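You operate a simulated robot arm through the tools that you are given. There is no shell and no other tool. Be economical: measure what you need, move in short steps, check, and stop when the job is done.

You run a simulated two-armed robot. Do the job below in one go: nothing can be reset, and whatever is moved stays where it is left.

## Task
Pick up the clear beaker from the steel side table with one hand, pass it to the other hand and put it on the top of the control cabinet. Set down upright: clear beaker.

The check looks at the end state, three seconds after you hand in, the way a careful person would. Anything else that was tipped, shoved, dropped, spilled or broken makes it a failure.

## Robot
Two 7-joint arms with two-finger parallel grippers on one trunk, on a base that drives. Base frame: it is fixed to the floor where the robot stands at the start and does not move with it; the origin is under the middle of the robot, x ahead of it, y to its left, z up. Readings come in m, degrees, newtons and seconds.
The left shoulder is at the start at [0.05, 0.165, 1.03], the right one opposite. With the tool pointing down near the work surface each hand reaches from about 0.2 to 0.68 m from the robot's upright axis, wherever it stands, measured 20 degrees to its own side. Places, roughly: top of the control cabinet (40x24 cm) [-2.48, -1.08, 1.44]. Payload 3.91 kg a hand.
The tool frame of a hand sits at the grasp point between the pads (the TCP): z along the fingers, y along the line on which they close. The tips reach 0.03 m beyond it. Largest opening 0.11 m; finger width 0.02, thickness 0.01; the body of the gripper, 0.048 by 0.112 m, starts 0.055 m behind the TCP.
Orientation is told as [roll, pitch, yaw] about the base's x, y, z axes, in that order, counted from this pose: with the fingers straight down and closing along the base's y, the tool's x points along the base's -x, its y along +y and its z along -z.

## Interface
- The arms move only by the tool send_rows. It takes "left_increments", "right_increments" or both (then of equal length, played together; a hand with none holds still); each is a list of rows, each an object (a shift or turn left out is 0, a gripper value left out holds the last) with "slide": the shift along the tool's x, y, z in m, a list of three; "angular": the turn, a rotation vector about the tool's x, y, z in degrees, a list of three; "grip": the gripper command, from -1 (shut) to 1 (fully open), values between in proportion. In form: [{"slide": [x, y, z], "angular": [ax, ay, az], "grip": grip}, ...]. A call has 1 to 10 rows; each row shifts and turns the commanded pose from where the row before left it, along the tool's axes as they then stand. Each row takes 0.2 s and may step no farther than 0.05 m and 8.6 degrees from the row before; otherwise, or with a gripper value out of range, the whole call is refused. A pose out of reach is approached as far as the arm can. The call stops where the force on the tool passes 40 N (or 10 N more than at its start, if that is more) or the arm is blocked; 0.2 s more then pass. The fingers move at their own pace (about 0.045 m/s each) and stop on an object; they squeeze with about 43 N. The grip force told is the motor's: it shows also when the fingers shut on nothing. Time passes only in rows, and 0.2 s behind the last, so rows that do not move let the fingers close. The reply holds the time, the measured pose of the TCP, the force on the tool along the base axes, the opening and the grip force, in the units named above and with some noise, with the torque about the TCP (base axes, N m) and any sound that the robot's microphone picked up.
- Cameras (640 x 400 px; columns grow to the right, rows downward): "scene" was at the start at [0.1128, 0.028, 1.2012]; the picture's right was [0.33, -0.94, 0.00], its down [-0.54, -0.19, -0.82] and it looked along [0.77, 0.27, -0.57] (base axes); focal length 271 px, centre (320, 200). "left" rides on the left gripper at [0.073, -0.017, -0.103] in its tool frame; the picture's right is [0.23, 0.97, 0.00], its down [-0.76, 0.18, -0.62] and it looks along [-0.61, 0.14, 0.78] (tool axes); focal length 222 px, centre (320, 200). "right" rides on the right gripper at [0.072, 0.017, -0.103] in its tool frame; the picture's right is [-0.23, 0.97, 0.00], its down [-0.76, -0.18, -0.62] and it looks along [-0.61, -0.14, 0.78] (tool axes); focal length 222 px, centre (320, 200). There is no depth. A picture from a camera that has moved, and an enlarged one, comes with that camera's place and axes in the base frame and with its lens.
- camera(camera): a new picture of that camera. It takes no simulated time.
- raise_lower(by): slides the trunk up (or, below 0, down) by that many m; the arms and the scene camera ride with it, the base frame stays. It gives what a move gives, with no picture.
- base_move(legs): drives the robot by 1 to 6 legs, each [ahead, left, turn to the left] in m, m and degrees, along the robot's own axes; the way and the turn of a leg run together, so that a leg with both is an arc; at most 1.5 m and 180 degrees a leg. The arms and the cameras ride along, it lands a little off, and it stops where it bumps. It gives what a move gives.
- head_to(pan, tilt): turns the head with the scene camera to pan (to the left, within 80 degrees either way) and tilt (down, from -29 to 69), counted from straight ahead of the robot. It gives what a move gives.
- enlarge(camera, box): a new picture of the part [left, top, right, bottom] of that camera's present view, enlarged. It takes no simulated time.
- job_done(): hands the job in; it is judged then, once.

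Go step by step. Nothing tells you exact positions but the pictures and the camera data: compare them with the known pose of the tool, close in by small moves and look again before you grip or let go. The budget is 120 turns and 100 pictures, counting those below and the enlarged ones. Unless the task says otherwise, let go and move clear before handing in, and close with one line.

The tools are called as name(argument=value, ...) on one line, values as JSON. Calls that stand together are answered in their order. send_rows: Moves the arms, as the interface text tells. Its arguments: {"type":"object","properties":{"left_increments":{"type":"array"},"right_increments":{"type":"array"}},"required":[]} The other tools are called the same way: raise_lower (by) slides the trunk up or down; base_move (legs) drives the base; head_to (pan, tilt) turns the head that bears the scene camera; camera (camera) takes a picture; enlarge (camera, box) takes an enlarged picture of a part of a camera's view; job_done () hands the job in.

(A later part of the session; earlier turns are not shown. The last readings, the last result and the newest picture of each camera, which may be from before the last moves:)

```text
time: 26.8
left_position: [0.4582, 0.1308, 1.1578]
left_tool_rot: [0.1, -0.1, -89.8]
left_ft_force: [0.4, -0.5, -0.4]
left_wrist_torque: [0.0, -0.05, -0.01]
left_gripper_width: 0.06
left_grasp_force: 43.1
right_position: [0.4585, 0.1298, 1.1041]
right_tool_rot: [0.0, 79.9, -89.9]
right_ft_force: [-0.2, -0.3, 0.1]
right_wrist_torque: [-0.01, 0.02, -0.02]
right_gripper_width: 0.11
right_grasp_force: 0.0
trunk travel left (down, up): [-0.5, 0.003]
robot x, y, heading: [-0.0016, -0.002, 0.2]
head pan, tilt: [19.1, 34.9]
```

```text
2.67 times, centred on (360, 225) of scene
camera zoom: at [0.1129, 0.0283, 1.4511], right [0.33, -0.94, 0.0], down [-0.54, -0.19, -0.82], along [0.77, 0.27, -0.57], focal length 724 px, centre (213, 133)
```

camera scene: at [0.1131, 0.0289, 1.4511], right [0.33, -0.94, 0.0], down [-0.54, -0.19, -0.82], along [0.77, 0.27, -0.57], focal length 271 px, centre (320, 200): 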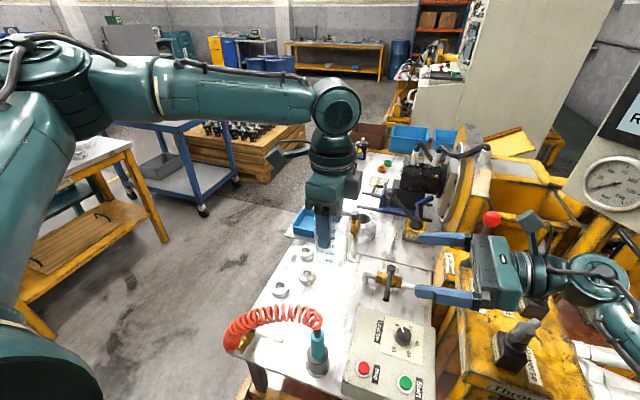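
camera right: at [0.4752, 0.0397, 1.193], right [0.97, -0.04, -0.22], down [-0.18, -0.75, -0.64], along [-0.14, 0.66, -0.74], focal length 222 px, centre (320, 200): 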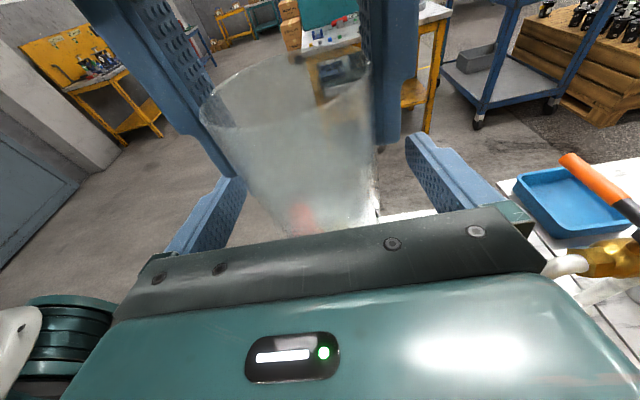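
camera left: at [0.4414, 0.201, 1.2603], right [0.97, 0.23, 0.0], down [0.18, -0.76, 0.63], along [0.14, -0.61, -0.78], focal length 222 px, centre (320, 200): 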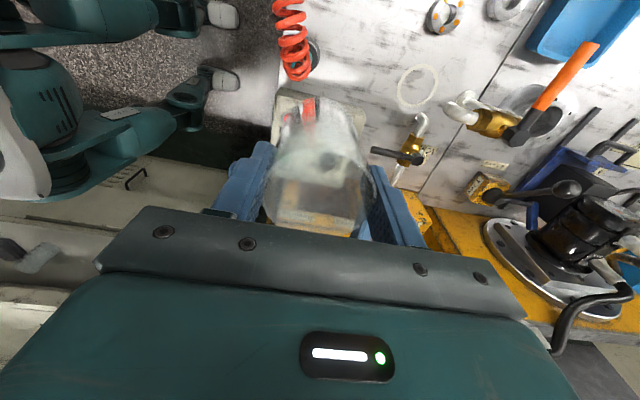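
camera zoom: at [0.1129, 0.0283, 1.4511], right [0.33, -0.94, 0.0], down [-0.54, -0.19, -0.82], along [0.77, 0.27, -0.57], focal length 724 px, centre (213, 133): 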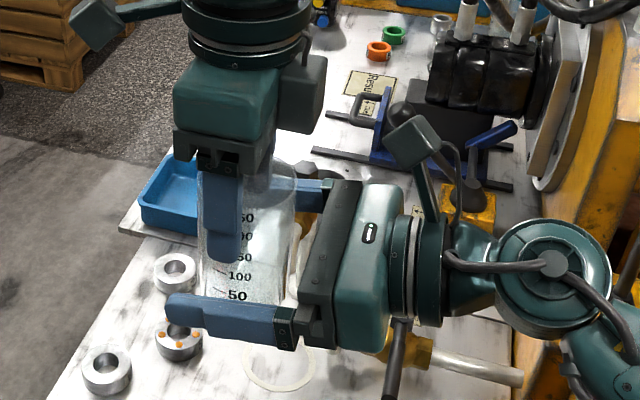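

The clearances are good, so I'll close the right gripper on the lower body.

send_rows(right_increments=[{"grip": 0.2}, {"grip": -1}, {"grip": -1}, {"grip": -1}, {"grip": -1}])

enlarge(camera="scene", box=[260, 150, 460, 300])

```text
time: 27.9
left_position: [0.4586, 0.1293, 1.1578]
left_tool_rot: [0.1, -0.1, -89.8]
left_ft_force: [-1.6, -1.0, -0.8]
left_wrist_torque: [-0.08, 0.24, 0.04]
left_gripper_width: 0.0604
left_grasp_force: 42.9
right_position: [0.4582, 0.1285, 1.1037]
right_tool_rot: [0.0, 79.9, -89.8]
right_ft_force: [2.0, 1.1, -0.6]
right_wrist_torque: [-0.04, -0.13, -0.02]
right_gripper_width: 0.0602
right_grasp_force: 43.2
trunk travel left (down, up): [-0.5, 0.003]
robot x, y, heading: [-0.0003, 0.0003, -0.0]
head pan, tilt: [19.1, 34.9]
```

```text
2.67 times, centred on (360, 225) of scene
camera zoom: at [0.1129, 0.028, 1.4512], right [0.33, -0.94, 0.0], down [-0.54, -0.19, -0.82], along [0.77, 0.27, -0.57], focal length 724 px, centre (213, 133)
```

zoom: 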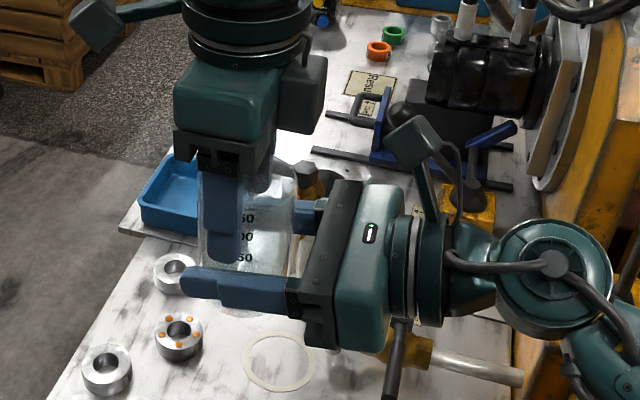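

Both hands hold the beaker firmly with little cross-force. I'll open the left gripper and lift it straight up.

send_rows(left_increments=[{"grip": 0}, {"grip": 1}, {"grip": 1}, {"grip": 1}, {"slide": [0, 0, -0.03]}, {"slide": [0, 0, -0.04]}, {"slide": [0, 0, -0.04]}])

camera(camera="scene")

```text
time: 29.6
left_position: [0.4527, 0.1356, 1.2709]
left_tool_rot: [0.1, 0.0, -89.8]
left_ft_force: [-0.4, 0.4, -0.3]
left_wrist_torque: [-0.03, 0.0, -0.01]
left_gripper_width: 0.1099
left_grasp_force: 0.0
left hand out of reach, approached as far as the arm can: row 7
right_position: [0.4563, 0.129, 1.1039]
right_tool_rot: [0.1, 80.0, -89.7]
right_ft_force: [-0.5, -0.2, 0.6]
right_wrist_torque: [-0.01, -0.03, -0.01]
right_gripper_width: 0.0599
right_grasp_force: 42.6
trunk travel left (down, up): [-0.5, 0.003]
robot x, y, heading: [-0.0042, 0.0006, 0.2]
head pan, tilt: [19.1, 34.9]
```

```text
60 pictures are left
camera scene: at [0.112, 0.028, 1.4512], right [0.33, -0.94, 0.0], down [-0.54, -0.19, -0.82], along [0.77, 0.27, -0.57], focal length 271 px, centre (320, 200)
```

scene: 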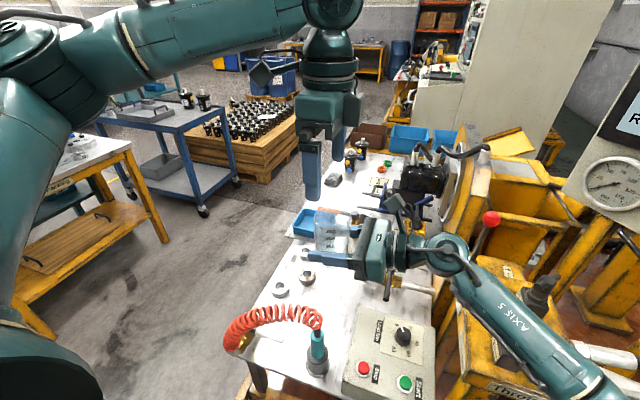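

The handover is done. I'll move the left hand aside and then look around to plan the drive.

send_rows(left_increments=[{"slide": [0.045, -0.01, 0]}, {"slide": [0.045, -0.01, 0]}, {"slide": [0.045, -0.015, 0]}, {"slide": [0.045, -0.02, 0]}, {"angular": [0, 0, -8.5]}, {"angular": [0, 0, -8.5]}, {"angular": [0, 0, -8.5]}, {"angular": [0, 0, -8.5]}, {"angular": [0, 0, -8.5]}, {"angular": [0, 0, -8.5]}])

head_to(pan=-80, tilt=25)

camera(camera="scene")

head_to(pan=80, tilt=25)

camera(camera="scene")

```text
time: 31.8
left_position: [0.3964, 0.3143, 1.2705]
left_tool_rot: [0.0, -0.2, -38.7]
left_ft_force: [0.7, 0.4, -0.9]
left_wrist_torque: [-0.04, -0.01, -0.02]
left_gripper_width: 0.1101
left_grasp_force: 0.1
right_position: [0.457, 0.1287, 1.1045]
right_tool_rot: [0.0, 79.9, -89.8]
right_ft_force: [0.1, -0.8, -0.5]
right_wrist_torque: [0.01, 0.03, 0.02]
right_gripper_width: 0.06
right_grasp_force: 42.4
trunk travel left (down, up): [-0.5, 0.003]
robot x, y, heading: [0.0009, 0.0016, 0.1]
head pan, tilt: [19.1, 34.9]
```

```text
time: 33.5
left_position: [0.396, 0.3148, 1.2697]
left_tool_rot: [0.0, -0.2, -38.9]
left_ft_force: [0.3, -0.2, 0.1]
left_wrist_torque: [-0.03, -0.01, -0.02]
left_gripper_width: 0.1098
left_grasp_force: 0.0
right_position: [0.4588, 0.1297, 1.1034]
right_tool_rot: [0.0, 79.9, -89.9]
right_ft_force: [0.3, 0.6, 0.4]
right_wrist_torque: [0.0, -0.02, 0.0]
right_gripper_width: 0.0602
right_grasp_force: 43.3
trunk travel left (down, up): [-0.5, 0.003]
robot x, y, heading: [0.0021, 0.0014, -0.0]
head pan, tilt: [-80.0, 25.0]
```

```text
59 pictures are left
camera scene: at [0.0457, -0.0916, 1.4668], right [-0.98, -0.17, 0.0], down [-0.07, 0.42, -0.91], along [0.16, -0.89, -0.42], focal length 271 px, centre (320, 200)
```

scene: 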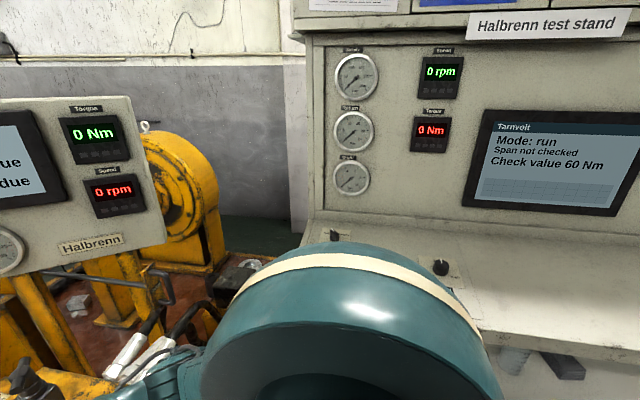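

```text
time: 36.0
left_position: [0.3963, 0.3137, 1.2701]
left_tool_rot: [-0.1, -0.1, -38.9]
left_ft_force: [-0.1, 0.4, 0.4]
left_wrist_torque: [0.05, 0.03, -0.01]
left_gripper_width: 0.11
left_grasp_force: 0.0
right_position: [0.4578, 0.1299, 1.1031]
right_tool_rot: [0.0, 79.9, -90.1]
right_ft_force: [0.5, -0.4, 0.2]
right_wrist_torque: [0.02, 0.02, 0.01]
right_gripper_width: 0.06
right_grasp_force: 43.4
trunk travel left (down, up): [-0.5, 0.003]
robot x, y, heading: [0.0006, -0.0004, -0.0]
head pan, tilt: [80.0, 25.0]
```

```text
58 pictures are left
camera scene: at [0.0457, 0.0898, 1.4668], right [0.98, -0.17, 0.0], down [-0.07, -0.42, -0.91], along [0.16, 0.89, -0.42], focal length 271 px, centre (320, 200)
```

scene: 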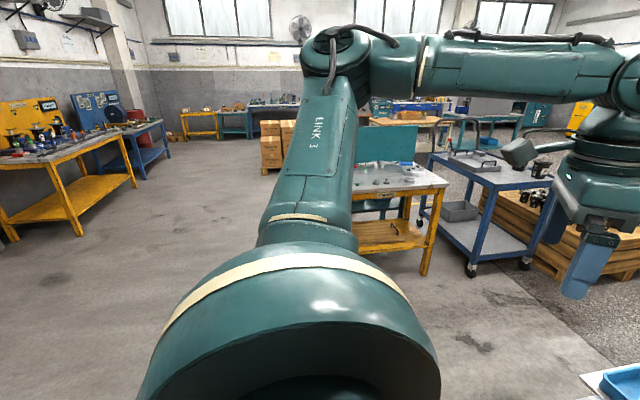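

The right side holds a test stand and a console, while the left and rear-left floor is open. I'll check the right arm's clearance to the console before backing out.

head_to(pan=-40, tilt=50)

camera(camera="scene")

```text
time: 38.0
left_position: [0.3965, 0.3149, 1.271]
left_tool_rot: [0.1, 0.0, -38.9]
left_ft_force: [-0.3, -0.2, 0.5]
left_wrist_torque: [0.03, 0.0, 0.0]
left_gripper_width: 0.1099
left_grasp_force: 0.0
right_position: [0.4581, 0.1294, 1.104]
right_tool_rot: [0.0, 79.9, -89.9]
right_ft_force: [0.6, -0.7, -0.4]
right_wrist_torque: [0.02, 0.02, -0.03]
right_gripper_width: 0.0598
right_grasp_force: 42.7
trunk travel left (down, up): [-0.5, 0.003]
robot x, y, heading: [0.0001, 0.003, -0.3]
head pan, tilt: [-40.0, 50.0]
```

```text
57 pictures are left
camera scene: at [0.0887, -0.0503, 1.4293], right [-0.64, -0.77, 0.0], down [-0.59, 0.49, -0.64], along [0.49, -0.41, -0.77], focal length 271 px, centre (320, 200)
```

scene: 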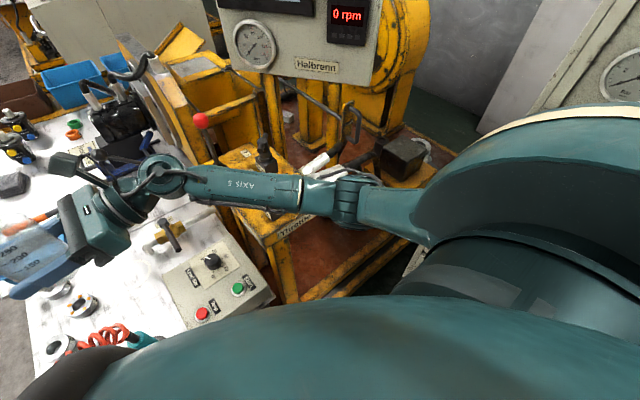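

The right elbow is low beside the console, so I'll back straight out before turning.

base_move(legs=[[-0.35, 0, 0]])

head_to(pan=80, tilt=30)

camera(camera="scene")

head_to(pan=-50, tilt=40)

camera(camera="scene")

```text
time: 40.2
left_position: [0.0509, 0.3147, 1.271]
left_tool_rot: [0.0, -0.2, -38.8]
left_ft_force: [0.3, 0.0, 0.2]
left_wrist_torque: [0.0, -0.01, 0.03]
left_gripper_width: 0.1099
left_grasp_force: 0.1
right_position: [0.1122, 0.1297, 1.1047]
right_tool_rot: [0.1, 79.9, -89.7]
right_ft_force: [-0.2, 0.0, -0.3]
right_wrist_torque: [-0.01, 0.01, 0.0]
right_gripper_width: 0.06
right_grasp_force: 43.0
trunk travel left (down, up): [-0.5, 0.003]
robot x, y, heading: [-0.3448, 0.001, 0.3]
head pan, tilt: [-40.0, 50.0]
```

```text
time: 42.2
left_position: [0.0508, 0.315, 1.2697]
left_tool_rot: [0.0, -0.1, -38.9]
left_ft_force: [0.6, 0.0, 0.3]
left_wrist_torque: [0.0, 0.02, -0.02]
left_gripper_width: 0.1102
left_grasp_force: 0.1
right_position: [0.112, 0.1279, 1.1037]
right_tool_rot: [-0.1, 79.9, -89.9]
right_ft_force: [-0.1, -0.1, -0.5]
right_wrist_torque: [-0.03, -0.03, -0.01]
right_gripper_width: 0.0603
right_grasp_force: 43.2
trunk travel left (down, up): [-0.5, 0.003]
robot x, y, heading: [-0.3467, 0.0009, -0.1]
head pan, tilt: [80.0, 30.0]
```

```text
56 pictures are left
camera scene: at [-0.3001, 0.088, 1.4588], right [0.98, -0.17, 0.0], down [-0.09, -0.49, -0.87], along [0.15, 0.85, -0.5], focal length 271 px, centre (320, 200)
```

scene: 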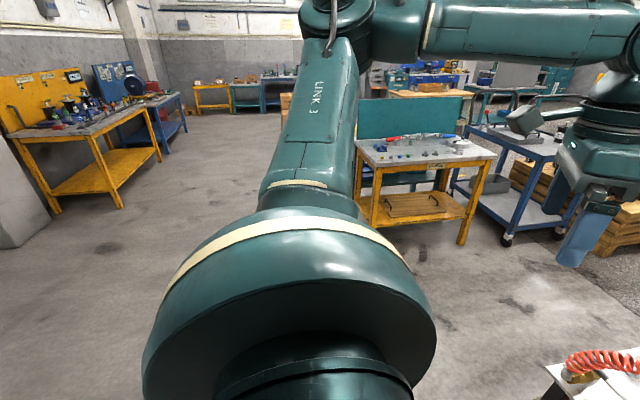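

```text
time: 44.3
left_position: [0.0514, 0.3154, 1.2701]
left_tool_rot: [0.1, 0.0, -38.9]
left_ft_force: [0.2, 0.0, 0.0]
left_wrist_torque: [0.01, -0.05, 0.01]
left_gripper_width: 0.11
left_grasp_force: 0.0
right_position: [0.1126, 0.129, 1.1022]
right_tool_rot: [-0.1, 79.9, -90.0]
right_ft_force: [0.5, 0.6, -0.6]
right_wrist_torque: [-0.01, 0.0, -0.02]
right_gripper_width: 0.06
right_grasp_force: 42.3
trunk travel left (down, up): [-0.5, 0.003]
robot x, y, heading: [-0.3459, -0.0003, 0.1]
head pan, tilt: [-50.0, 40.0]
```

```text
55 pictures are left
camera scene: at [-0.261, -0.0661, 1.4435], right [-0.77, -0.64, 0.0], down [-0.41, 0.49, -0.77], along [0.49, -0.59, -0.64], focal length 271 px, centre (320, 200)
```

scene: 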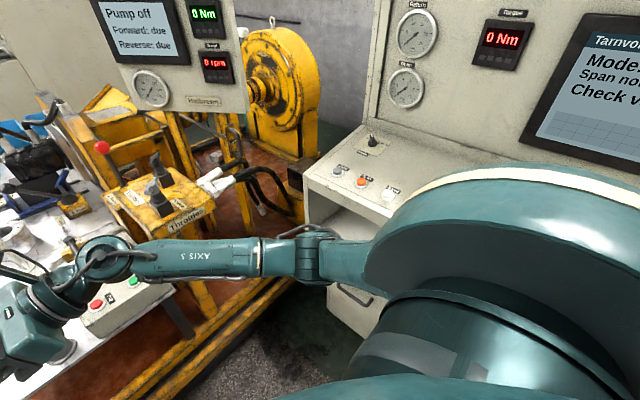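

I'll strafe left into the open floor, then turn left to see the rear.

base_move(legs=[[-0.1, 0.5, 0], [0, 0, 90]])

head_to(pan=75, tilt=20)

camera(camera="scene")

head_to(pan=30, tilt=20)

camera(camera="scene")

```text
time: 53.0
left_position: [-0.7678, 0.8886, 1.2697]
left_tool_rot: [0.0, -0.1, 52.2]
left_ft_force: [0.0, -0.8, 0.4]
left_wrist_torque: [0.03, -0.01, 0.0]
left_gripper_width: 0.1098
left_grasp_force: 0.1
right_position: [-0.5822, 0.9525, 1.1036]
right_tool_rot: [0.0, 79.8, 1.0]
right_ft_force: [-0.2, 0.3, 0.9]
right_wrist_torque: [0.0, 0.01, -0.02]
right_gripper_width: 0.0601
right_grasp_force: 43.0
trunk travel left (down, up): [-0.5, 0.003]
robot x, y, heading: [-0.4457, 0.4986, 90.8]
head pan, tilt: [-50.0, 40.0]
```

```text
time: 55.1
left_position: [-0.7674, 0.8897, 1.27]
left_tool_rot: [0.0, -0.1, 52.2]
left_ft_force: [-0.5, -0.6, -0.1]
left_wrist_torque: [-0.01, 0.0, 0.02]
left_gripper_width: 0.1101
left_grasp_force: 0.1
right_position: [-0.5825, 0.9529, 1.1025]
right_tool_rot: [-0.1, 79.8, 0.9]
right_ft_force: [-0.7, 0.9, 0.0]
right_wrist_torque: [-0.01, 0.04, 0.01]
right_gripper_width: 0.0602
right_grasp_force: 43.3
trunk travel left (down, up): [-0.5, 0.003]
robot x, y, heading: [-0.4477, 0.4965, 91.0]
head pan, tilt: [75.0, 20.0]
```

```text
54 pictures are left
camera scene: at [-0.5365, 0.5483, 1.4749], right [0.24, 0.97, 0.0], down [0.33, -0.08, -0.94], along [-0.91, 0.23, -0.34], focal length 271 px, centre (320, 200)
```

scene: 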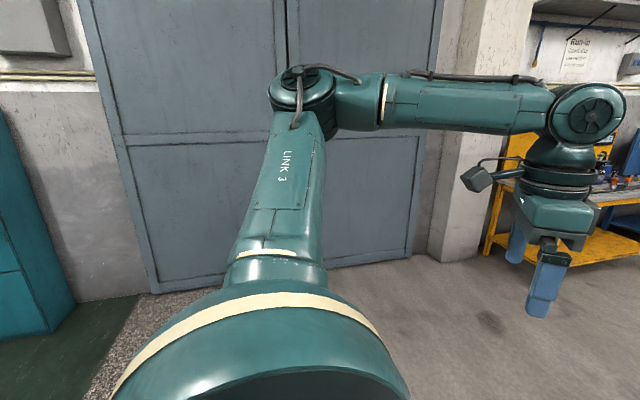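

```text
time: 56.2
left_position: [-0.7671, 0.8894, 1.271]
left_tool_rot: [0.0, -0.1, 52.1]
left_ft_force: [-0.4, 0.3, 0.1]
left_wrist_torque: [0.03, -0.03, 0.0]
left_gripper_width: 0.1098
left_grasp_force: 0.2
right_position: [-0.5832, 0.9527, 1.103]
right_tool_rot: [-0.1, 79.9, 0.9]
right_ft_force: [-0.3, 0.4, 0.7]
right_wrist_torque: [-0.01, 0.03, 0.02]
right_gripper_width: 0.0601
right_grasp_force: 42.8
trunk travel left (down, up): [-0.5, 0.003]
robot x, y, heading: [-0.4439, 0.4927, 90.8]
head pan, tilt: [30.0, 20.0]
```

```text
53 pictures are left
camera scene: at [-0.4941, 0.6054, 1.4749], right [0.86, 0.51, 0.0], down [0.18, -0.29, -0.94], along [-0.48, 0.81, -0.34], focal length 271 px, centre (320, 200)
```

scene: 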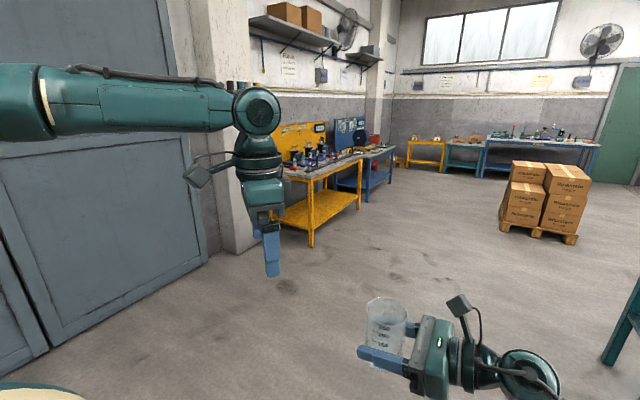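

The beaker is still held upright. There is a wall with doors to the west and a teal cabinet at the left edge. I'll turn further and look toward the control cabinet.

base_move(legs=[[0, 0, 70]])

head_to(pan=45, tilt=15)

camera(camera="scene")

head_to(pan=0, tilt=20)

camera(camera="scene")

```text
time: 59.7
left_position: [-0.9232, 0.3269, 1.2708]
left_tool_rot: [0.1, -0.3, 122.4]
left_ft_force: [-0.3, 0.6, 0.0]
left_wrist_torque: [0.01, 0.01, 0.01]
left_gripper_width: 0.1099
left_grasp_force: 0.0
right_position: [-0.9218, 0.5211, 1.1035]
right_tool_rot: [0.0, 79.9, 71.3]
right_ft_force: [0.9, -0.3, -0.2]
right_wrist_torque: [-0.05, -0.01, 0.01]
right_gripper_width: 0.06
right_grasp_force: 43.1
trunk travel left (down, up): [-0.5, 0.003]
robot x, y, heading: [-0.4468, 0.4958, 161.0]
head pan, tilt: [30.0, 20.0]
```

```text
time: 60.5
left_position: [-0.9226, 0.3262, 1.2698]
left_tool_rot: [0.0, -0.1, 122.4]
left_ft_force: [0.4, -0.3, 0.6]
left_wrist_torque: [-0.03, 0.0, 0.01]
left_gripper_width: 0.1101
left_grasp_force: 0.1
right_position: [-0.9206, 0.5209, 1.1037]
right_tool_rot: [0.1, 79.9, 71.2]
right_ft_force: [0.5, 0.1, 0.4]
right_wrist_torque: [0.02, 0.05, 0.03]
right_gripper_width: 0.0601
right_grasp_force: 42.9
trunk travel left (down, up): [-0.5, 0.003]
robot x, y, heading: [-0.4411, 0.4971, 161.4]
head pan, tilt: [45.0, 15.0]
```

```text
52 pictures are left
camera scene: at [-0.5574, 0.4643, 1.483], right [-0.44, 0.9, 0.0], down [0.23, 0.11, -0.97], along [-0.87, -0.43, -0.26], focal length 271 px, centre (320, 200)
```

scene: 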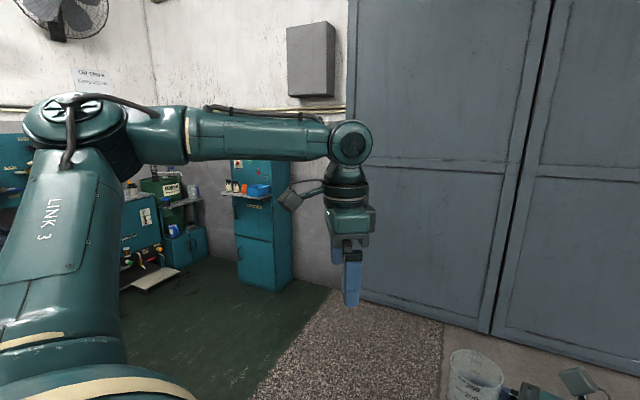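

```text
time: 61.6
left_position: [-0.9234, 0.3273, 1.2703]
left_tool_rot: [-0.1, 0.0, 122.4]
left_ft_force: [-0.1, 0.5, -0.8]
left_wrist_torque: [0.01, -0.01, 0.01]
left_gripper_width: 0.1099
left_grasp_force: 0.0
right_position: [-0.9212, 0.5216, 1.1038]
right_tool_rot: [-0.1, 79.9, 71.3]
right_ft_force: [0.2, 0.3, 0.0]
right_wrist_torque: [0.0, 0.01, 0.0]
right_gripper_width: 0.06
right_grasp_force: 43.1
trunk travel left (down, up): [-0.5, 0.003]
robot x, y, heading: [-0.448, 0.4983, 161.5]
head pan, tilt: [0.0, 20.0]
```

```text
51 pictures are left
camera scene: at [-0.5618, 0.5354, 1.4749], right [0.32, 0.95, 0.0], down [0.32, -0.11, -0.94], along [-0.89, 0.3, -0.34], focal length 271 px, centre (320, 200)
```

scene: 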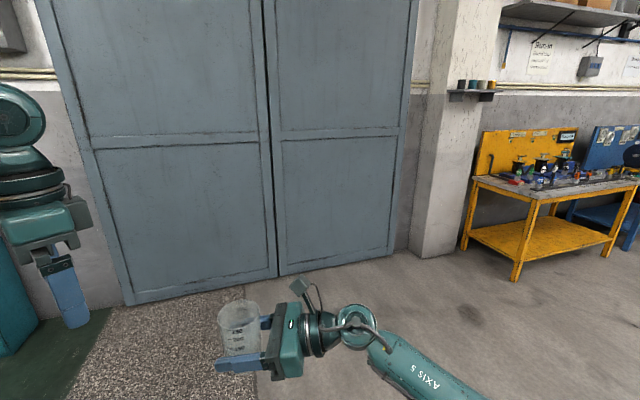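

The tall teal cabinet matches the given place, with its top hidden behind the left forearm. I'll enlarge it, then turn to face it.

base_move(legs=[[0, 0, 55]])

camera(camera="scene")

```text
time: 64.4
left_position: [-0.5822, 0.009, 1.2707]
left_tool_rot: [0.0, -0.3, 177.1]
left_ft_force: [0.2, 0.3, -0.6]
left_wrist_torque: [0.02, -0.04, 0.02]
left_gripper_width: 0.1101
left_grasp_force: 0.1
right_position: [-0.74, 0.1247, 1.1041]
right_tool_rot: [0.0, 80.0, 125.9]
right_ft_force: [0.8, 0.4, 0.0]
right_wrist_torque: [0.01, -0.01, 0.02]
right_gripper_width: 0.0602
right_grasp_force: 42.6
trunk travel left (down, up): [-0.5, 0.003]
robot x, y, heading: [-0.4443, 0.4973, -144.3]
head pan, tilt: [0.0, 20.0]
```

```text
50 pictures are left
camera scene: at [-0.5449, 0.4243, 1.4749], right [-0.59, 0.81, 0.0], down [0.28, 0.2, -0.94], along [-0.76, -0.55, -0.34], focal length 271 px, centre (320, 200)
```

scene: 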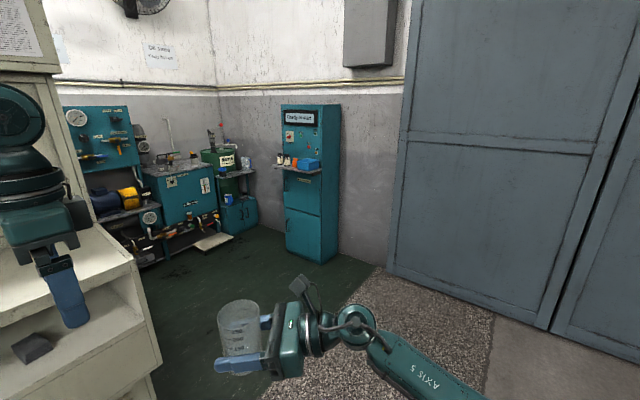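

enlarge(camera="scene", box=[230, 80, 370, 280])

```text
2.00 times, centred on (300, 180) of scene
camera zoom: at [-0.5449, 0.4243, 1.4749], right [-0.59, 0.81, 0.0], down [0.28, 0.2, -0.94], along [-0.76, -0.55, -0.34], focal length 543 px, centre (360, 240)
```

zoom: 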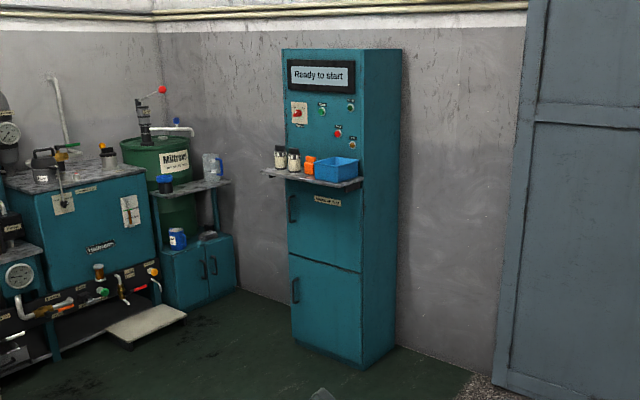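

The control cabinet stands against the wall, with its front facing +x, its top spanning about x −2.60 to −2.36 and y −1.28 to −0.88, and a shelf with items at the front. I'll tuck the left arm and raise the beaker before driving.

send_rows(left_increments=[{"slide": [0.031, -0.009, -0.0125]}, {"slide": [0.031, -0.009, -0.0125]}, {"slide": [0.031, -0.009, -0.0125]}, {"slide": [0.031, -0.009, -0.0125]}, {}, {}, {}, {}, {}, {}], right_increments=[{"slide": [0.0394, 0, -0.007]}, {"slide": [0.0394, 0, -0.007]}, {"slide": [0.0394, 0, -0.007]}, {"slide": [0.0394, 0, -0.007]}, {"slide": [0.0394, 0, -0.007]}, {"slide": [0.0394, 0, -0.007]}, {"slide": [0.0394, 0, -0.007]}, {"slide": [0.0394, 0, -0.007]}, {"slide": [0.0394, 0, -0.007]}, {"slide": [0.0394, 0, -0.007]}])

camera(camera="scene")

```text
time: 66.6
left_position: [-0.4559, 0.0382, 1.3193]
left_tool_rot: [-0.1, -0.2, 177.1]
left_ft_force: [0.8, -0.1, 0.0]
left_wrist_torque: [-0.01, -0.02, 0.03]
left_gripper_width: 0.1098
left_grasp_force: 0.0
right_position: [-0.7392, 0.124, 1.5043]
right_tool_rot: [-0.1, 79.9, 125.8]
right_ft_force: [-0.3, -1.3, -0.7]
right_wrist_torque: [0.03, 0.07, 0.02]
right_gripper_width: 0.0602
right_grasp_force: 42.9
trunk travel left (down, up): [-0.5, 0.003]
robot x, y, heading: [-0.4418, 0.4958, -144.1]
head pan, tilt: [0.0, 20.0]
```

```text
48 pictures are left
camera scene: at [-0.5443, 0.4245, 1.4749], right [-0.59, 0.81, 0.0], down [0.28, 0.2, -0.94], along [-0.76, -0.55, -0.34], focal length 271 px, centre (320, 200)
```

scene: 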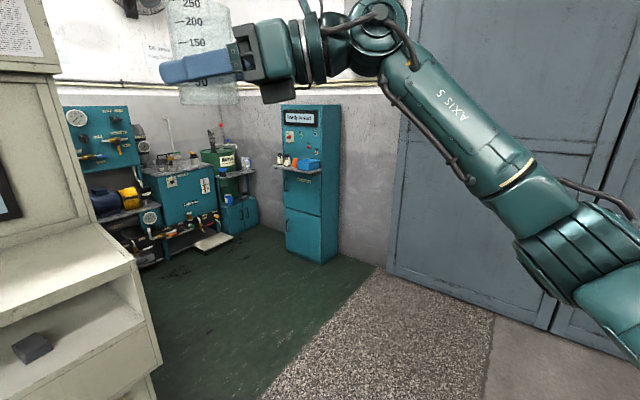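

Height is reached and the beaker is upright. I'll turn to face −x, drive ahead well clear of the test stand, and strafe left to line up in front of the cabinet.

base_move(legs=[[0, 0, -36], [0.98, 0, 0], [0, 1.3, 0]])

head_to(pan=10, tilt=25)

camera(camera="scene")

```text
time: 84.5
left_position: [-1.687, -1.1638, 1.3205]
left_tool_rot: [0.1, -0.2, 141.8]
left_ft_force: [0.2, 0.2, -0.3]
left_wrist_torque: [0.02, 0.02, 0.01]
left_gripper_width: 0.1101
left_grasp_force: 0.0
right_position: [-1.8673, -0.93, 1.5044]
right_tool_rot: [0.0, 79.8, 90.7]
right_ft_force: [0.1, 0.4, -0.3]
right_wrist_torque: [0.0, -0.02, 0.01]
right_gripper_width: 0.0602
right_grasp_force: 42.7
trunk travel left (down, up): [-0.5, 0.003]
robot x, y, heading: [-1.4111, -0.7957, -179.5]
head pan, tilt: [0.0, 20.0]
```

```text
time: 85.2
left_position: [-1.6867, -1.1636, 1.32]
left_tool_rot: [0.0, -0.1, 141.9]
left_ft_force: [0.3, 0.1, -0.2]
left_wrist_torque: [0.0, -0.01, 0.0]
left_gripper_width: 0.11
left_grasp_force: 0.1
right_position: [-1.8676, -0.9297, 1.5036]
right_tool_rot: [-0.1, 80.0, 90.7]
right_ft_force: [-0.9, 0.1, -1.0]
right_wrist_torque: [0.01, 0.0, -0.03]
right_gripper_width: 0.06
right_grasp_force: 42.5
trunk travel left (down, up): [-0.5, 0.003]
robot x, y, heading: [-1.4169, -0.791, -179.2]
head pan, tilt: [10.0, 25.0]
```

```text
47 pictures are left
camera scene: at [-1.5324, -0.8134, 1.4668], right [-0.18, 0.98, 0.0], down [0.42, 0.08, -0.91], along [-0.89, -0.17, -0.42], focal length 271 px, centre (320, 200)
```

scene: 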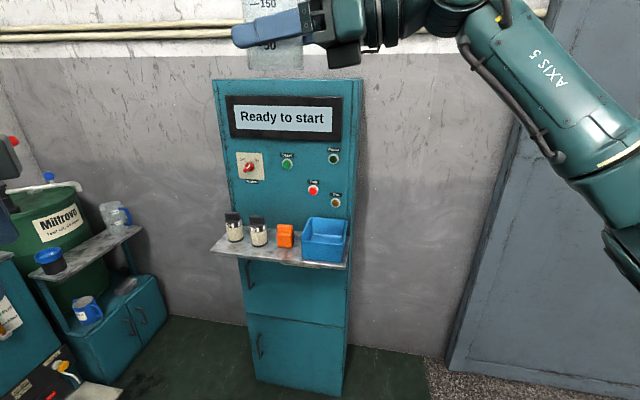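

The cabinet is straight ahead; its front face looks to be nearer x≈−2.3. I'll advance in a smaller step and re-measure.

base_move(legs=[[0.3, 0, -0.5]])

camera(camera="scene")

camera(camera="right")

camera(camera="left")

```text
time: 87.3
left_position: [-1.9901, -1.1649, 1.3197]
left_tool_rot: [0.0, -0.1, 141.4]
left_ft_force: [0.3, -1.0, 0.0]
left_wrist_torque: [-0.03, 0.01, 0.04]
left_gripper_width: 0.1098
left_grasp_force: 0.0
right_position: [-2.1707, -0.9289, 1.5032]
right_tool_rot: [-0.1, 79.9, 90.2]
right_ft_force: [-0.9, -0.1, -1.2]
right_wrist_torque: [0.01, -0.01, 0.01]
right_gripper_width: 0.0602
right_grasp_force: 42.7
trunk travel left (down, up): [-0.5, 0.003]
robot x, y, heading: [-1.7153, -0.7973, -179.8]
head pan, tilt: [10.0, 25.0]
```

```text
46 pictures are left
camera scene: at [-1.8329, -0.8147, 1.4668], right [-0.18, 0.98, 0.0], down [0.42, 0.07, -0.91], along [-0.89, -0.16, -0.42], focal length 271 px, centre (320, 200)
```

scene: 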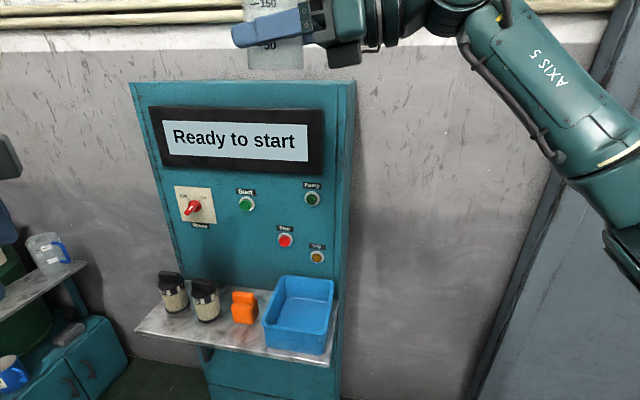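

```text
45 pictures are left
camera right: at [-2.1866, -0.8401, 1.5927], right [-0.97, 0.04, -0.22], down [0.17, 0.75, -0.64], along [0.14, -0.66, -0.73], focal length 222 px, centre (320, 200)
```

right: 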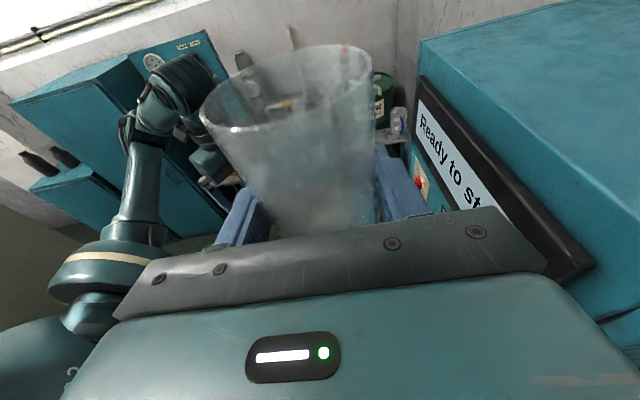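

```text
44 pictures are left
camera left: at [-1.9222, -1.1985, 1.423], right [-0.43, -0.9, 0.0], down [-0.7, 0.34, 0.62], along [-0.56, 0.27, -0.78], focal length 222 px, centre (320, 200)
```

left: 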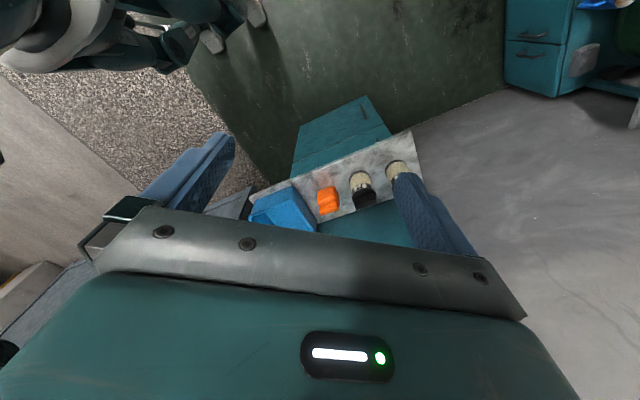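

The cabinet top is empty, with its front edge at x≈−2.345 and z≈1.45. I'll raise the beaker 4 cm for clearance, drive 10 cm closer, then reach out over the top.

send_rows(right_increments=[{"slide": [0.0394, 0, -0.007]}])

base_move(legs=[[0.1, 0, 0]])

send_rows(right_increments=[{"slide": [0.003, 0.03, 0.016]}, {"slide": [0.003, 0.03, 0.016]}, {"slide": [0.003, 0.03, 0.016]}])

camera(camera="right")

camera(camera="scene")

```text
time: 87.7
left_position: [-1.9883, -1.165, 1.3209]
left_tool_rot: [0.1, -0.3, 141.4]
left_ft_force: [0.4, -0.2, 0.0]
left_wrist_torque: [0.02, -0.01, -0.01]
left_gripper_width: 0.1101
left_grasp_force: 0.1
right_position: [-2.1674, -0.9298, 1.543]
right_tool_rot: [0.5, 79.8, 90.8]
right_ft_force: [0.2, 0.7, -0.5]
right_wrist_torque: [-0.03, 0.0, -0.01]
right_gripper_width: 0.06
right_grasp_force: 43.6
trunk travel left (down, up): [-0.5, 0.003]
robot x, y, heading: [-1.7127, -0.8004, -179.6]
head pan, tilt: [10.0, 25.0]
```

```text
time: 88.8
left_position: [-2.0898, -1.1653, 1.3202]
left_tool_rot: [0.0, -0.1, 141.4]
left_ft_force: [0.7, 0.1, 0.5]
left_wrist_torque: [-0.03, -0.04, 0.01]
left_gripper_width: 0.1101
left_grasp_force: 0.1
right_position: [-2.2697, -0.9301, 1.5424]
right_tool_rot: [0.1, 79.9, 90.4]
right_ft_force: [-0.4, -0.3, 0.6]
right_wrist_torque: [-0.01, -0.04, 0.02]
right_gripper_width: 0.0601
right_grasp_force: 43.7
trunk travel left (down, up): [-0.5, 0.003]
robot x, y, heading: [-1.8116, -0.7995, -179.9]
head pan, tilt: [10.0, 25.0]
```

```text
time: 89.6
left_position: [-2.0868, -1.1679, 1.3202]
left_tool_rot: [0.0, -0.3, 141.4]
left_ft_force: [-0.4, -0.8, -0.3]
left_wrist_torque: [0.0, -0.01, 0.01]
left_gripper_width: 0.1101
left_grasp_force: 0.0
right_position: [-2.3464, -0.9828, 1.5386]
right_tool_rot: [1.9, 79.7, 92.4]
right_ft_force: [1.7, -1.5, 0.4]
right_wrist_torque: [0.05, 0.02, -0.03]
right_gripper_width: 0.0603
right_grasp_force: 43.5
right hand out of reach, approached as far as the arm can: row 3
trunk travel left (down, up): [-0.5, 0.003]
robot x, y, heading: [-1.8139, -0.8009, -179.8]
head pan, tilt: [10.0, 25.0]
```

```text
43 pictures are left
camera right: at [-2.3644, -0.8945, 1.6295], right [-0.98, 0.03, -0.22], down [0.17, 0.75, -0.64], along [0.15, -0.66, -0.74], focal length 222 px, centre (320, 200)
```

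right: 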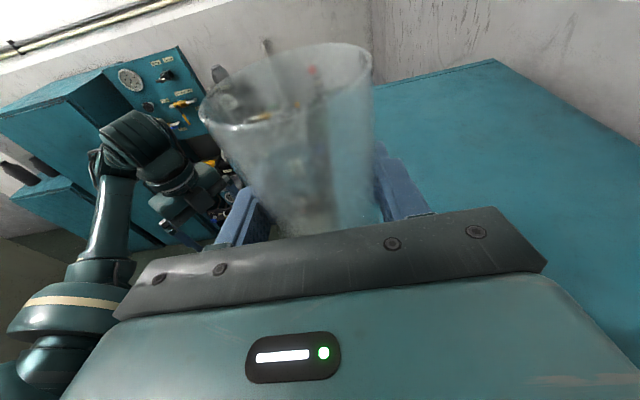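

```text
42 pictures are left
camera scene: at [-1.9301, -0.8179, 1.4669], right [-0.18, 0.98, 0.0], down [0.41, 0.08, -0.91], along [-0.89, -0.16, -0.42], focal length 271 px, centre (320, 200)
```

scene: 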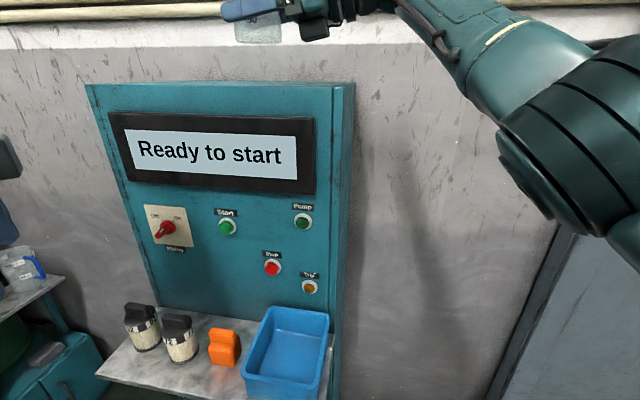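

That is the reach limit with fingers pointing sideways. I'll retract slightly and yaw the hand toward pointing forward-left, keeping the beaker upright, so the wrist sits closer to the robot.

send_rows(right_increments=[{"slide": [0, -0.03, 0]}, {"slide": [0, -0.03, 0]}, {"angular": [-8.37, 0, 1.48]}, {"angular": [-8.37, 0, 1.48]}, {"angular": [-8.37, 0, 1.48]}])

```text
time: 90.8
left_position: [-2.0887, -1.1642, 1.3201]
left_tool_rot: [-0.1, -0.2, 141.3]
left_ft_force: [-0.2, 0.8, -0.5]
left_wrist_torque: [0.01, 0.03, 0.0]
left_gripper_width: 0.1101
left_grasp_force: 0.0
right_position: [-2.365, -0.994, 1.5954]
right_tool_rot: [-6.6, 81.1, 63.1]
right_ft_force: [-2.9, 2.4, -1.3]
right_wrist_torque: [-0.08, 0.01, 0.17]
right_gripper_width: 0.0603
right_grasp_force: 42.9
right hand out of reach, approached as far as the arm can: row 1, 2, 3, 4, 5
trunk travel left (down, up): [-0.5, 0.003]
robot x, y, heading: [-1.8109, -0.7965, -179.8]
head pan, tilt: [10.0, 25.0]
```

The arm is at a joint limit there. I'll pull back toward the robot and down, and check whether the pose recovers.

send_rows(right_increments=[{"slide": [-0.025, -0.028, -0.007]}, {"slide": [-0.025, -0.028, -0.007]}, {"slide": [-0.003, -0.03, -0.011]}])

camera(camera="right")

```text
time: 91.6
left_position: [-2.0884, -1.1642, 1.3218]
left_tool_rot: [0.0, -0.2, 141.4]
left_ft_force: [0.2, 0.3, -0.1]
left_wrist_torque: [0.02, 0.0, -0.01]
left_gripper_width: 0.11
left_grasp_force: 0.1
right_position: [-2.3604, -0.9922, 1.6023]
right_tool_rot: [-0.7, 79.8, 67.8]
right_ft_force: [-0.5, 0.3, -0.6]
right_wrist_torque: [-0.05, 0.0, -0.05]
right_gripper_width: 0.06
right_grasp_force: 42.7
right hand out of reach, approached as far as the arm can: row 1, 2, 3
trunk travel left (down, up): [-0.5, 0.003]
robot x, y, heading: [-1.8139, -0.7963, -179.8]
head pan, tilt: [10.0, 25.0]
```

```text
41 pictures are left
camera right: at [-2.3434, -0.904, 1.6922], right [-0.89, 0.39, -0.23], down [0.44, 0.63, -0.64], along [-0.11, -0.67, -0.73], focal length 222 px, centre (320, 200)
```

right: 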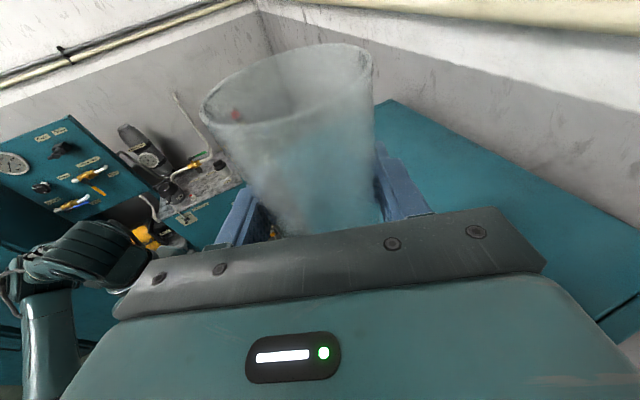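

The orientation is clean, but the hand can't come down in this yaw. I'll undo the yaw and look down at the gap between the robot body and the shelf.

send_rows(right_increments=[{"angular": [8.37, 0, -1.48]}, {"angular": [8.37, 0, -1.48]}, {"angular": [4.9, 0, -0.87]}])

head_to(pan=10, tilt=65)

camera(camera="scene")

```text
time: 92.4
left_position: [-2.092, -1.1633, 1.3203]
left_tool_rot: [0.0, 0.0, 141.4]
left_ft_force: [0.1, 0.9, -0.1]
left_wrist_torque: [-0.03, -0.02, 0.04]
left_gripper_width: 0.1099
left_grasp_force: 0.0
right_position: [-2.3244, -1.0082, 1.5577]
right_tool_rot: [1.3, 79.5, 89.5]
right_ft_force: [-1.4, 0.2, 0.1]
right_wrist_torque: [0.0, -0.03, 0.02]
right_gripper_width: 0.0602
right_grasp_force: 43.0
right hand out of reach, approached as far as the arm can: row 1, 2, 3
trunk travel left (down, up): [-0.5, 0.003]
robot x, y, heading: [-1.8128, -0.8016, -179.7]
head pan, tilt: [10.0, 25.0]
```

```text
time: 93.5
left_position: [-2.0882, -1.165, 1.32]
left_tool_rot: [-0.1, -0.2, 141.4]
left_ft_force: [-0.5, 0.8, 0.2]
left_wrist_torque: [-0.01, 0.0, 0.02]
left_gripper_width: 0.11
left_grasp_force: 0.0
right_position: [-2.3219, -1.0108, 1.5581]
right_tool_rot: [1.6, 79.4, 89.6]
right_ft_force: [0.0, 0.5, -0.5]
right_wrist_torque: [-0.02, -0.01, 0.02]
right_gripper_width: 0.0602
right_grasp_force: 43.0
trunk travel left (down, up): [-0.5, 0.003]
robot x, y, heading: [-1.81, -0.7978, -179.8]
head pan, tilt: [10.0, 65.0]
```

```text
40 pictures are left
camera scene: at [-1.9014, -0.8097, 1.4112], right [-0.18, 0.98, 0.0], down [0.89, 0.16, -0.42], along [-0.42, -0.08, -0.91], focal length 271 px, centre (320, 200)
```

scene: 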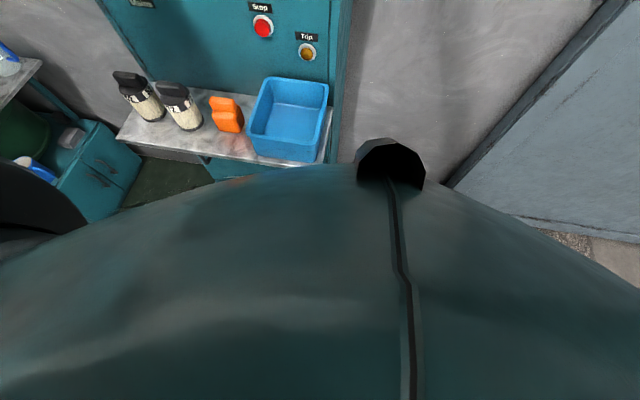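

The chest is close to the shelf, so I shouldn't drive much nearer. Lower height and less leftward offset give more forward reach, so I'll retract the hand rightward, strafe the base left, and re-extend lower.

send_rows(right_increments=[{"slide": [-0.0068, -0.01, -0.037]}, {"slide": [-0.0068, -0.01, -0.037]}, {"slide": [-0.0068, -0.01, -0.037]}, {"slide": [-0.0068, -0.01, -0.037]}])

```text
time: 94.5
left_position: [-2.0887, -1.1628, 1.3208]
left_tool_rot: [0.1, 0.0, 141.4]
left_ft_force: [0.2, 0.7, 0.1]
left_wrist_torque: [0.0, -0.01, -0.01]
left_gripper_width: 0.11
left_grasp_force: 0.0
right_position: [-2.2756, -0.8601, 1.5576]
right_tool_rot: [1.7, 79.4, 89.8]
right_ft_force: [0.7, 1.5, -1.2]
right_wrist_torque: [-0.02, -0.02, -0.03]
right_gripper_width: 0.0602
right_grasp_force: 43.9
trunk travel left (down, up): [-0.5, 0.003]
robot x, y, heading: [-1.8141, -0.7979, -180.0]
head pan, tilt: [10.0, 65.0]
```

The arm is back in its comfortable range. I'll trim the small tilt, shift the base left 12 cm and 4 cm ahead, then re-extend.

send_rows(right_increments=[{"angular": [0, 0.5, 0.3]}])

base_move(legs=[[0, 0.12, 0], [0.04, 0, 0]])

head_to(pan=-5, tilt=5)

camera(camera="scene")

camera(camera="right")

```text
time: 94.9
left_position: [-2.0895, -1.1652, 1.3203]
left_tool_rot: [0.1, 0.0, 141.3]
left_ft_force: [0.2, -0.1, 0.4]
left_wrist_torque: [0.0, -0.02, -0.01]
left_gripper_width: 0.1102
left_grasp_force: 0.0
right_position: [-2.2762, -0.8603, 1.5585]
right_tool_rot: [-0.1, 80.0, 88.0]
right_ft_force: [0.1, 0.1, -0.6]
right_wrist_torque: [0.01, 0.01, 0.03]
right_gripper_width: 0.0601
right_grasp_force: 43.1
trunk travel left (down, up): [-0.5, 0.003]
robot x, y, heading: [-1.8115, -0.7993, -179.6]
head pan, tilt: [10.0, 65.0]
```

```text
time: 97.1
left_position: [-2.1274, -1.2855, 1.3206]
left_tool_rot: [0.0, -0.1, 141.4]
left_ft_force: [-0.2, -0.2, -1.0]
left_wrist_torque: [0.01, -0.02, 0.04]
left_gripper_width: 0.1098
left_grasp_force: 0.1
right_position: [-2.3165, -0.9821, 1.5584]
right_tool_rot: [-0.3, 79.9, 87.9]
right_ft_force: [-0.8, -1.2, -0.9]
right_wrist_torque: [-0.01, -0.04, 0.06]
right_gripper_width: 0.06
right_grasp_force: 43.0
trunk travel left (down, up): [-0.5, 0.003]
robot x, y, heading: [-1.8497, -0.9203, -179.3]
head pan, tilt: [10.0, 65.0]
```

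```text
time: 98.4
left_position: [-2.1276, -1.2848, 1.3205]
left_tool_rot: [-0.1, -0.3, 141.4]
left_ft_force: [0.0, 0.4, 1.2]
left_wrist_torque: [-0.03, 0.02, 0.0]
left_gripper_width: 0.1101
left_grasp_force: 0.0
right_position: [-2.3158, -0.9819, 1.5597]
right_tool_rot: [-0.1, 79.9, 88.1]
right_ft_force: [0.5, 0.0, -1.2]
right_wrist_torque: [0.0, 0.01, 0.02]
right_gripper_width: 0.0601
right_grasp_force: 43.4
trunk travel left (down, up): [-0.5, 0.003]
robot x, y, heading: [-1.8554, -0.9199, -179.8]
head pan, tilt: [-5.0, 5.0]
```

```text
39 pictures are left
camera scene: at [-1.9722, -0.9119, 1.4992], right [0.08, 1.0, 0.0], down [0.09, -0.01, -1.0], along [-0.99, 0.08, -0.09], focal length 271 px, centre (320, 200)
```

scene: 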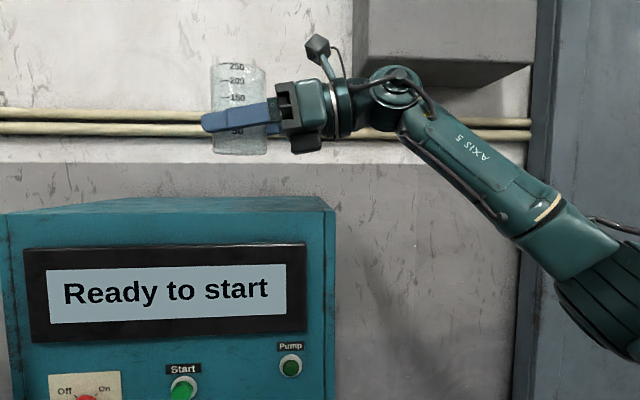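

```text
38 pictures are left
camera right: at [-2.3292, -0.8935, 1.6481], right [-0.97, 0.07, -0.22], down [0.2, 0.74, -0.64], along [0.12, -0.67, -0.73], focal length 222 px, centre (320, 200)
```

right: 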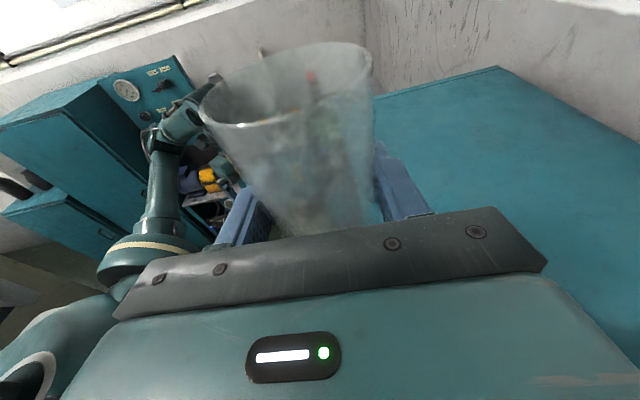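

This view gives a cabinet top z≈1.45 and the beaker base about 3–3.5 cm below the TCP. I'll lower 4 cm and extend over the top.

send_rows(right_increments=[{"slide": [-0.0394, 0, 0.007]}, {"slide": [0, 0.03, 0]}, {"slide": [0, 0.03, 0]}, {"slide": [0, 0.03, 0]}])

camera(camera="scene")

```text
time: 99.4
left_position: [-2.128, -1.2857, 1.3204]
left_tool_rot: [0.0, -0.1, 141.4]
left_ft_force: [0.2, -0.8, -0.8]
left_wrist_torque: [0.0, -0.02, 0.01]
left_gripper_width: 0.11
left_grasp_force: 0.1
right_position: [-2.4066, -0.9801, 1.5179]
right_tool_rot: [0.0, 79.9, 88.1]
right_ft_force: [0.0, -0.1, -0.4]
right_wrist_torque: [-0.02, 0.04, 0.01]
right_gripper_width: 0.0603
right_grasp_force: 43.1
trunk travel left (down, up): [-0.5, 0.003]
robot x, y, heading: [-1.8503, -0.9215, -179.5]
head pan, tilt: [-5.0, 5.0]
```

```text
37 pictures are left
camera scene: at [-1.9727, -0.9125, 1.4992], right [0.08, 1.0, 0.0], down [0.09, -0.01, -1.0], along [-0.99, 0.08, -0.09], focal length 271 px, centre (320, 200)
```

scene: 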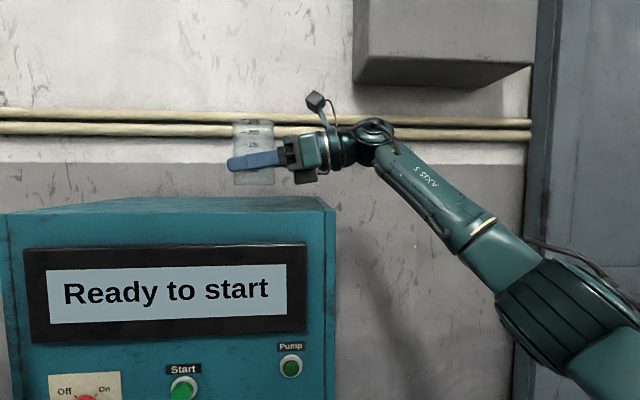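

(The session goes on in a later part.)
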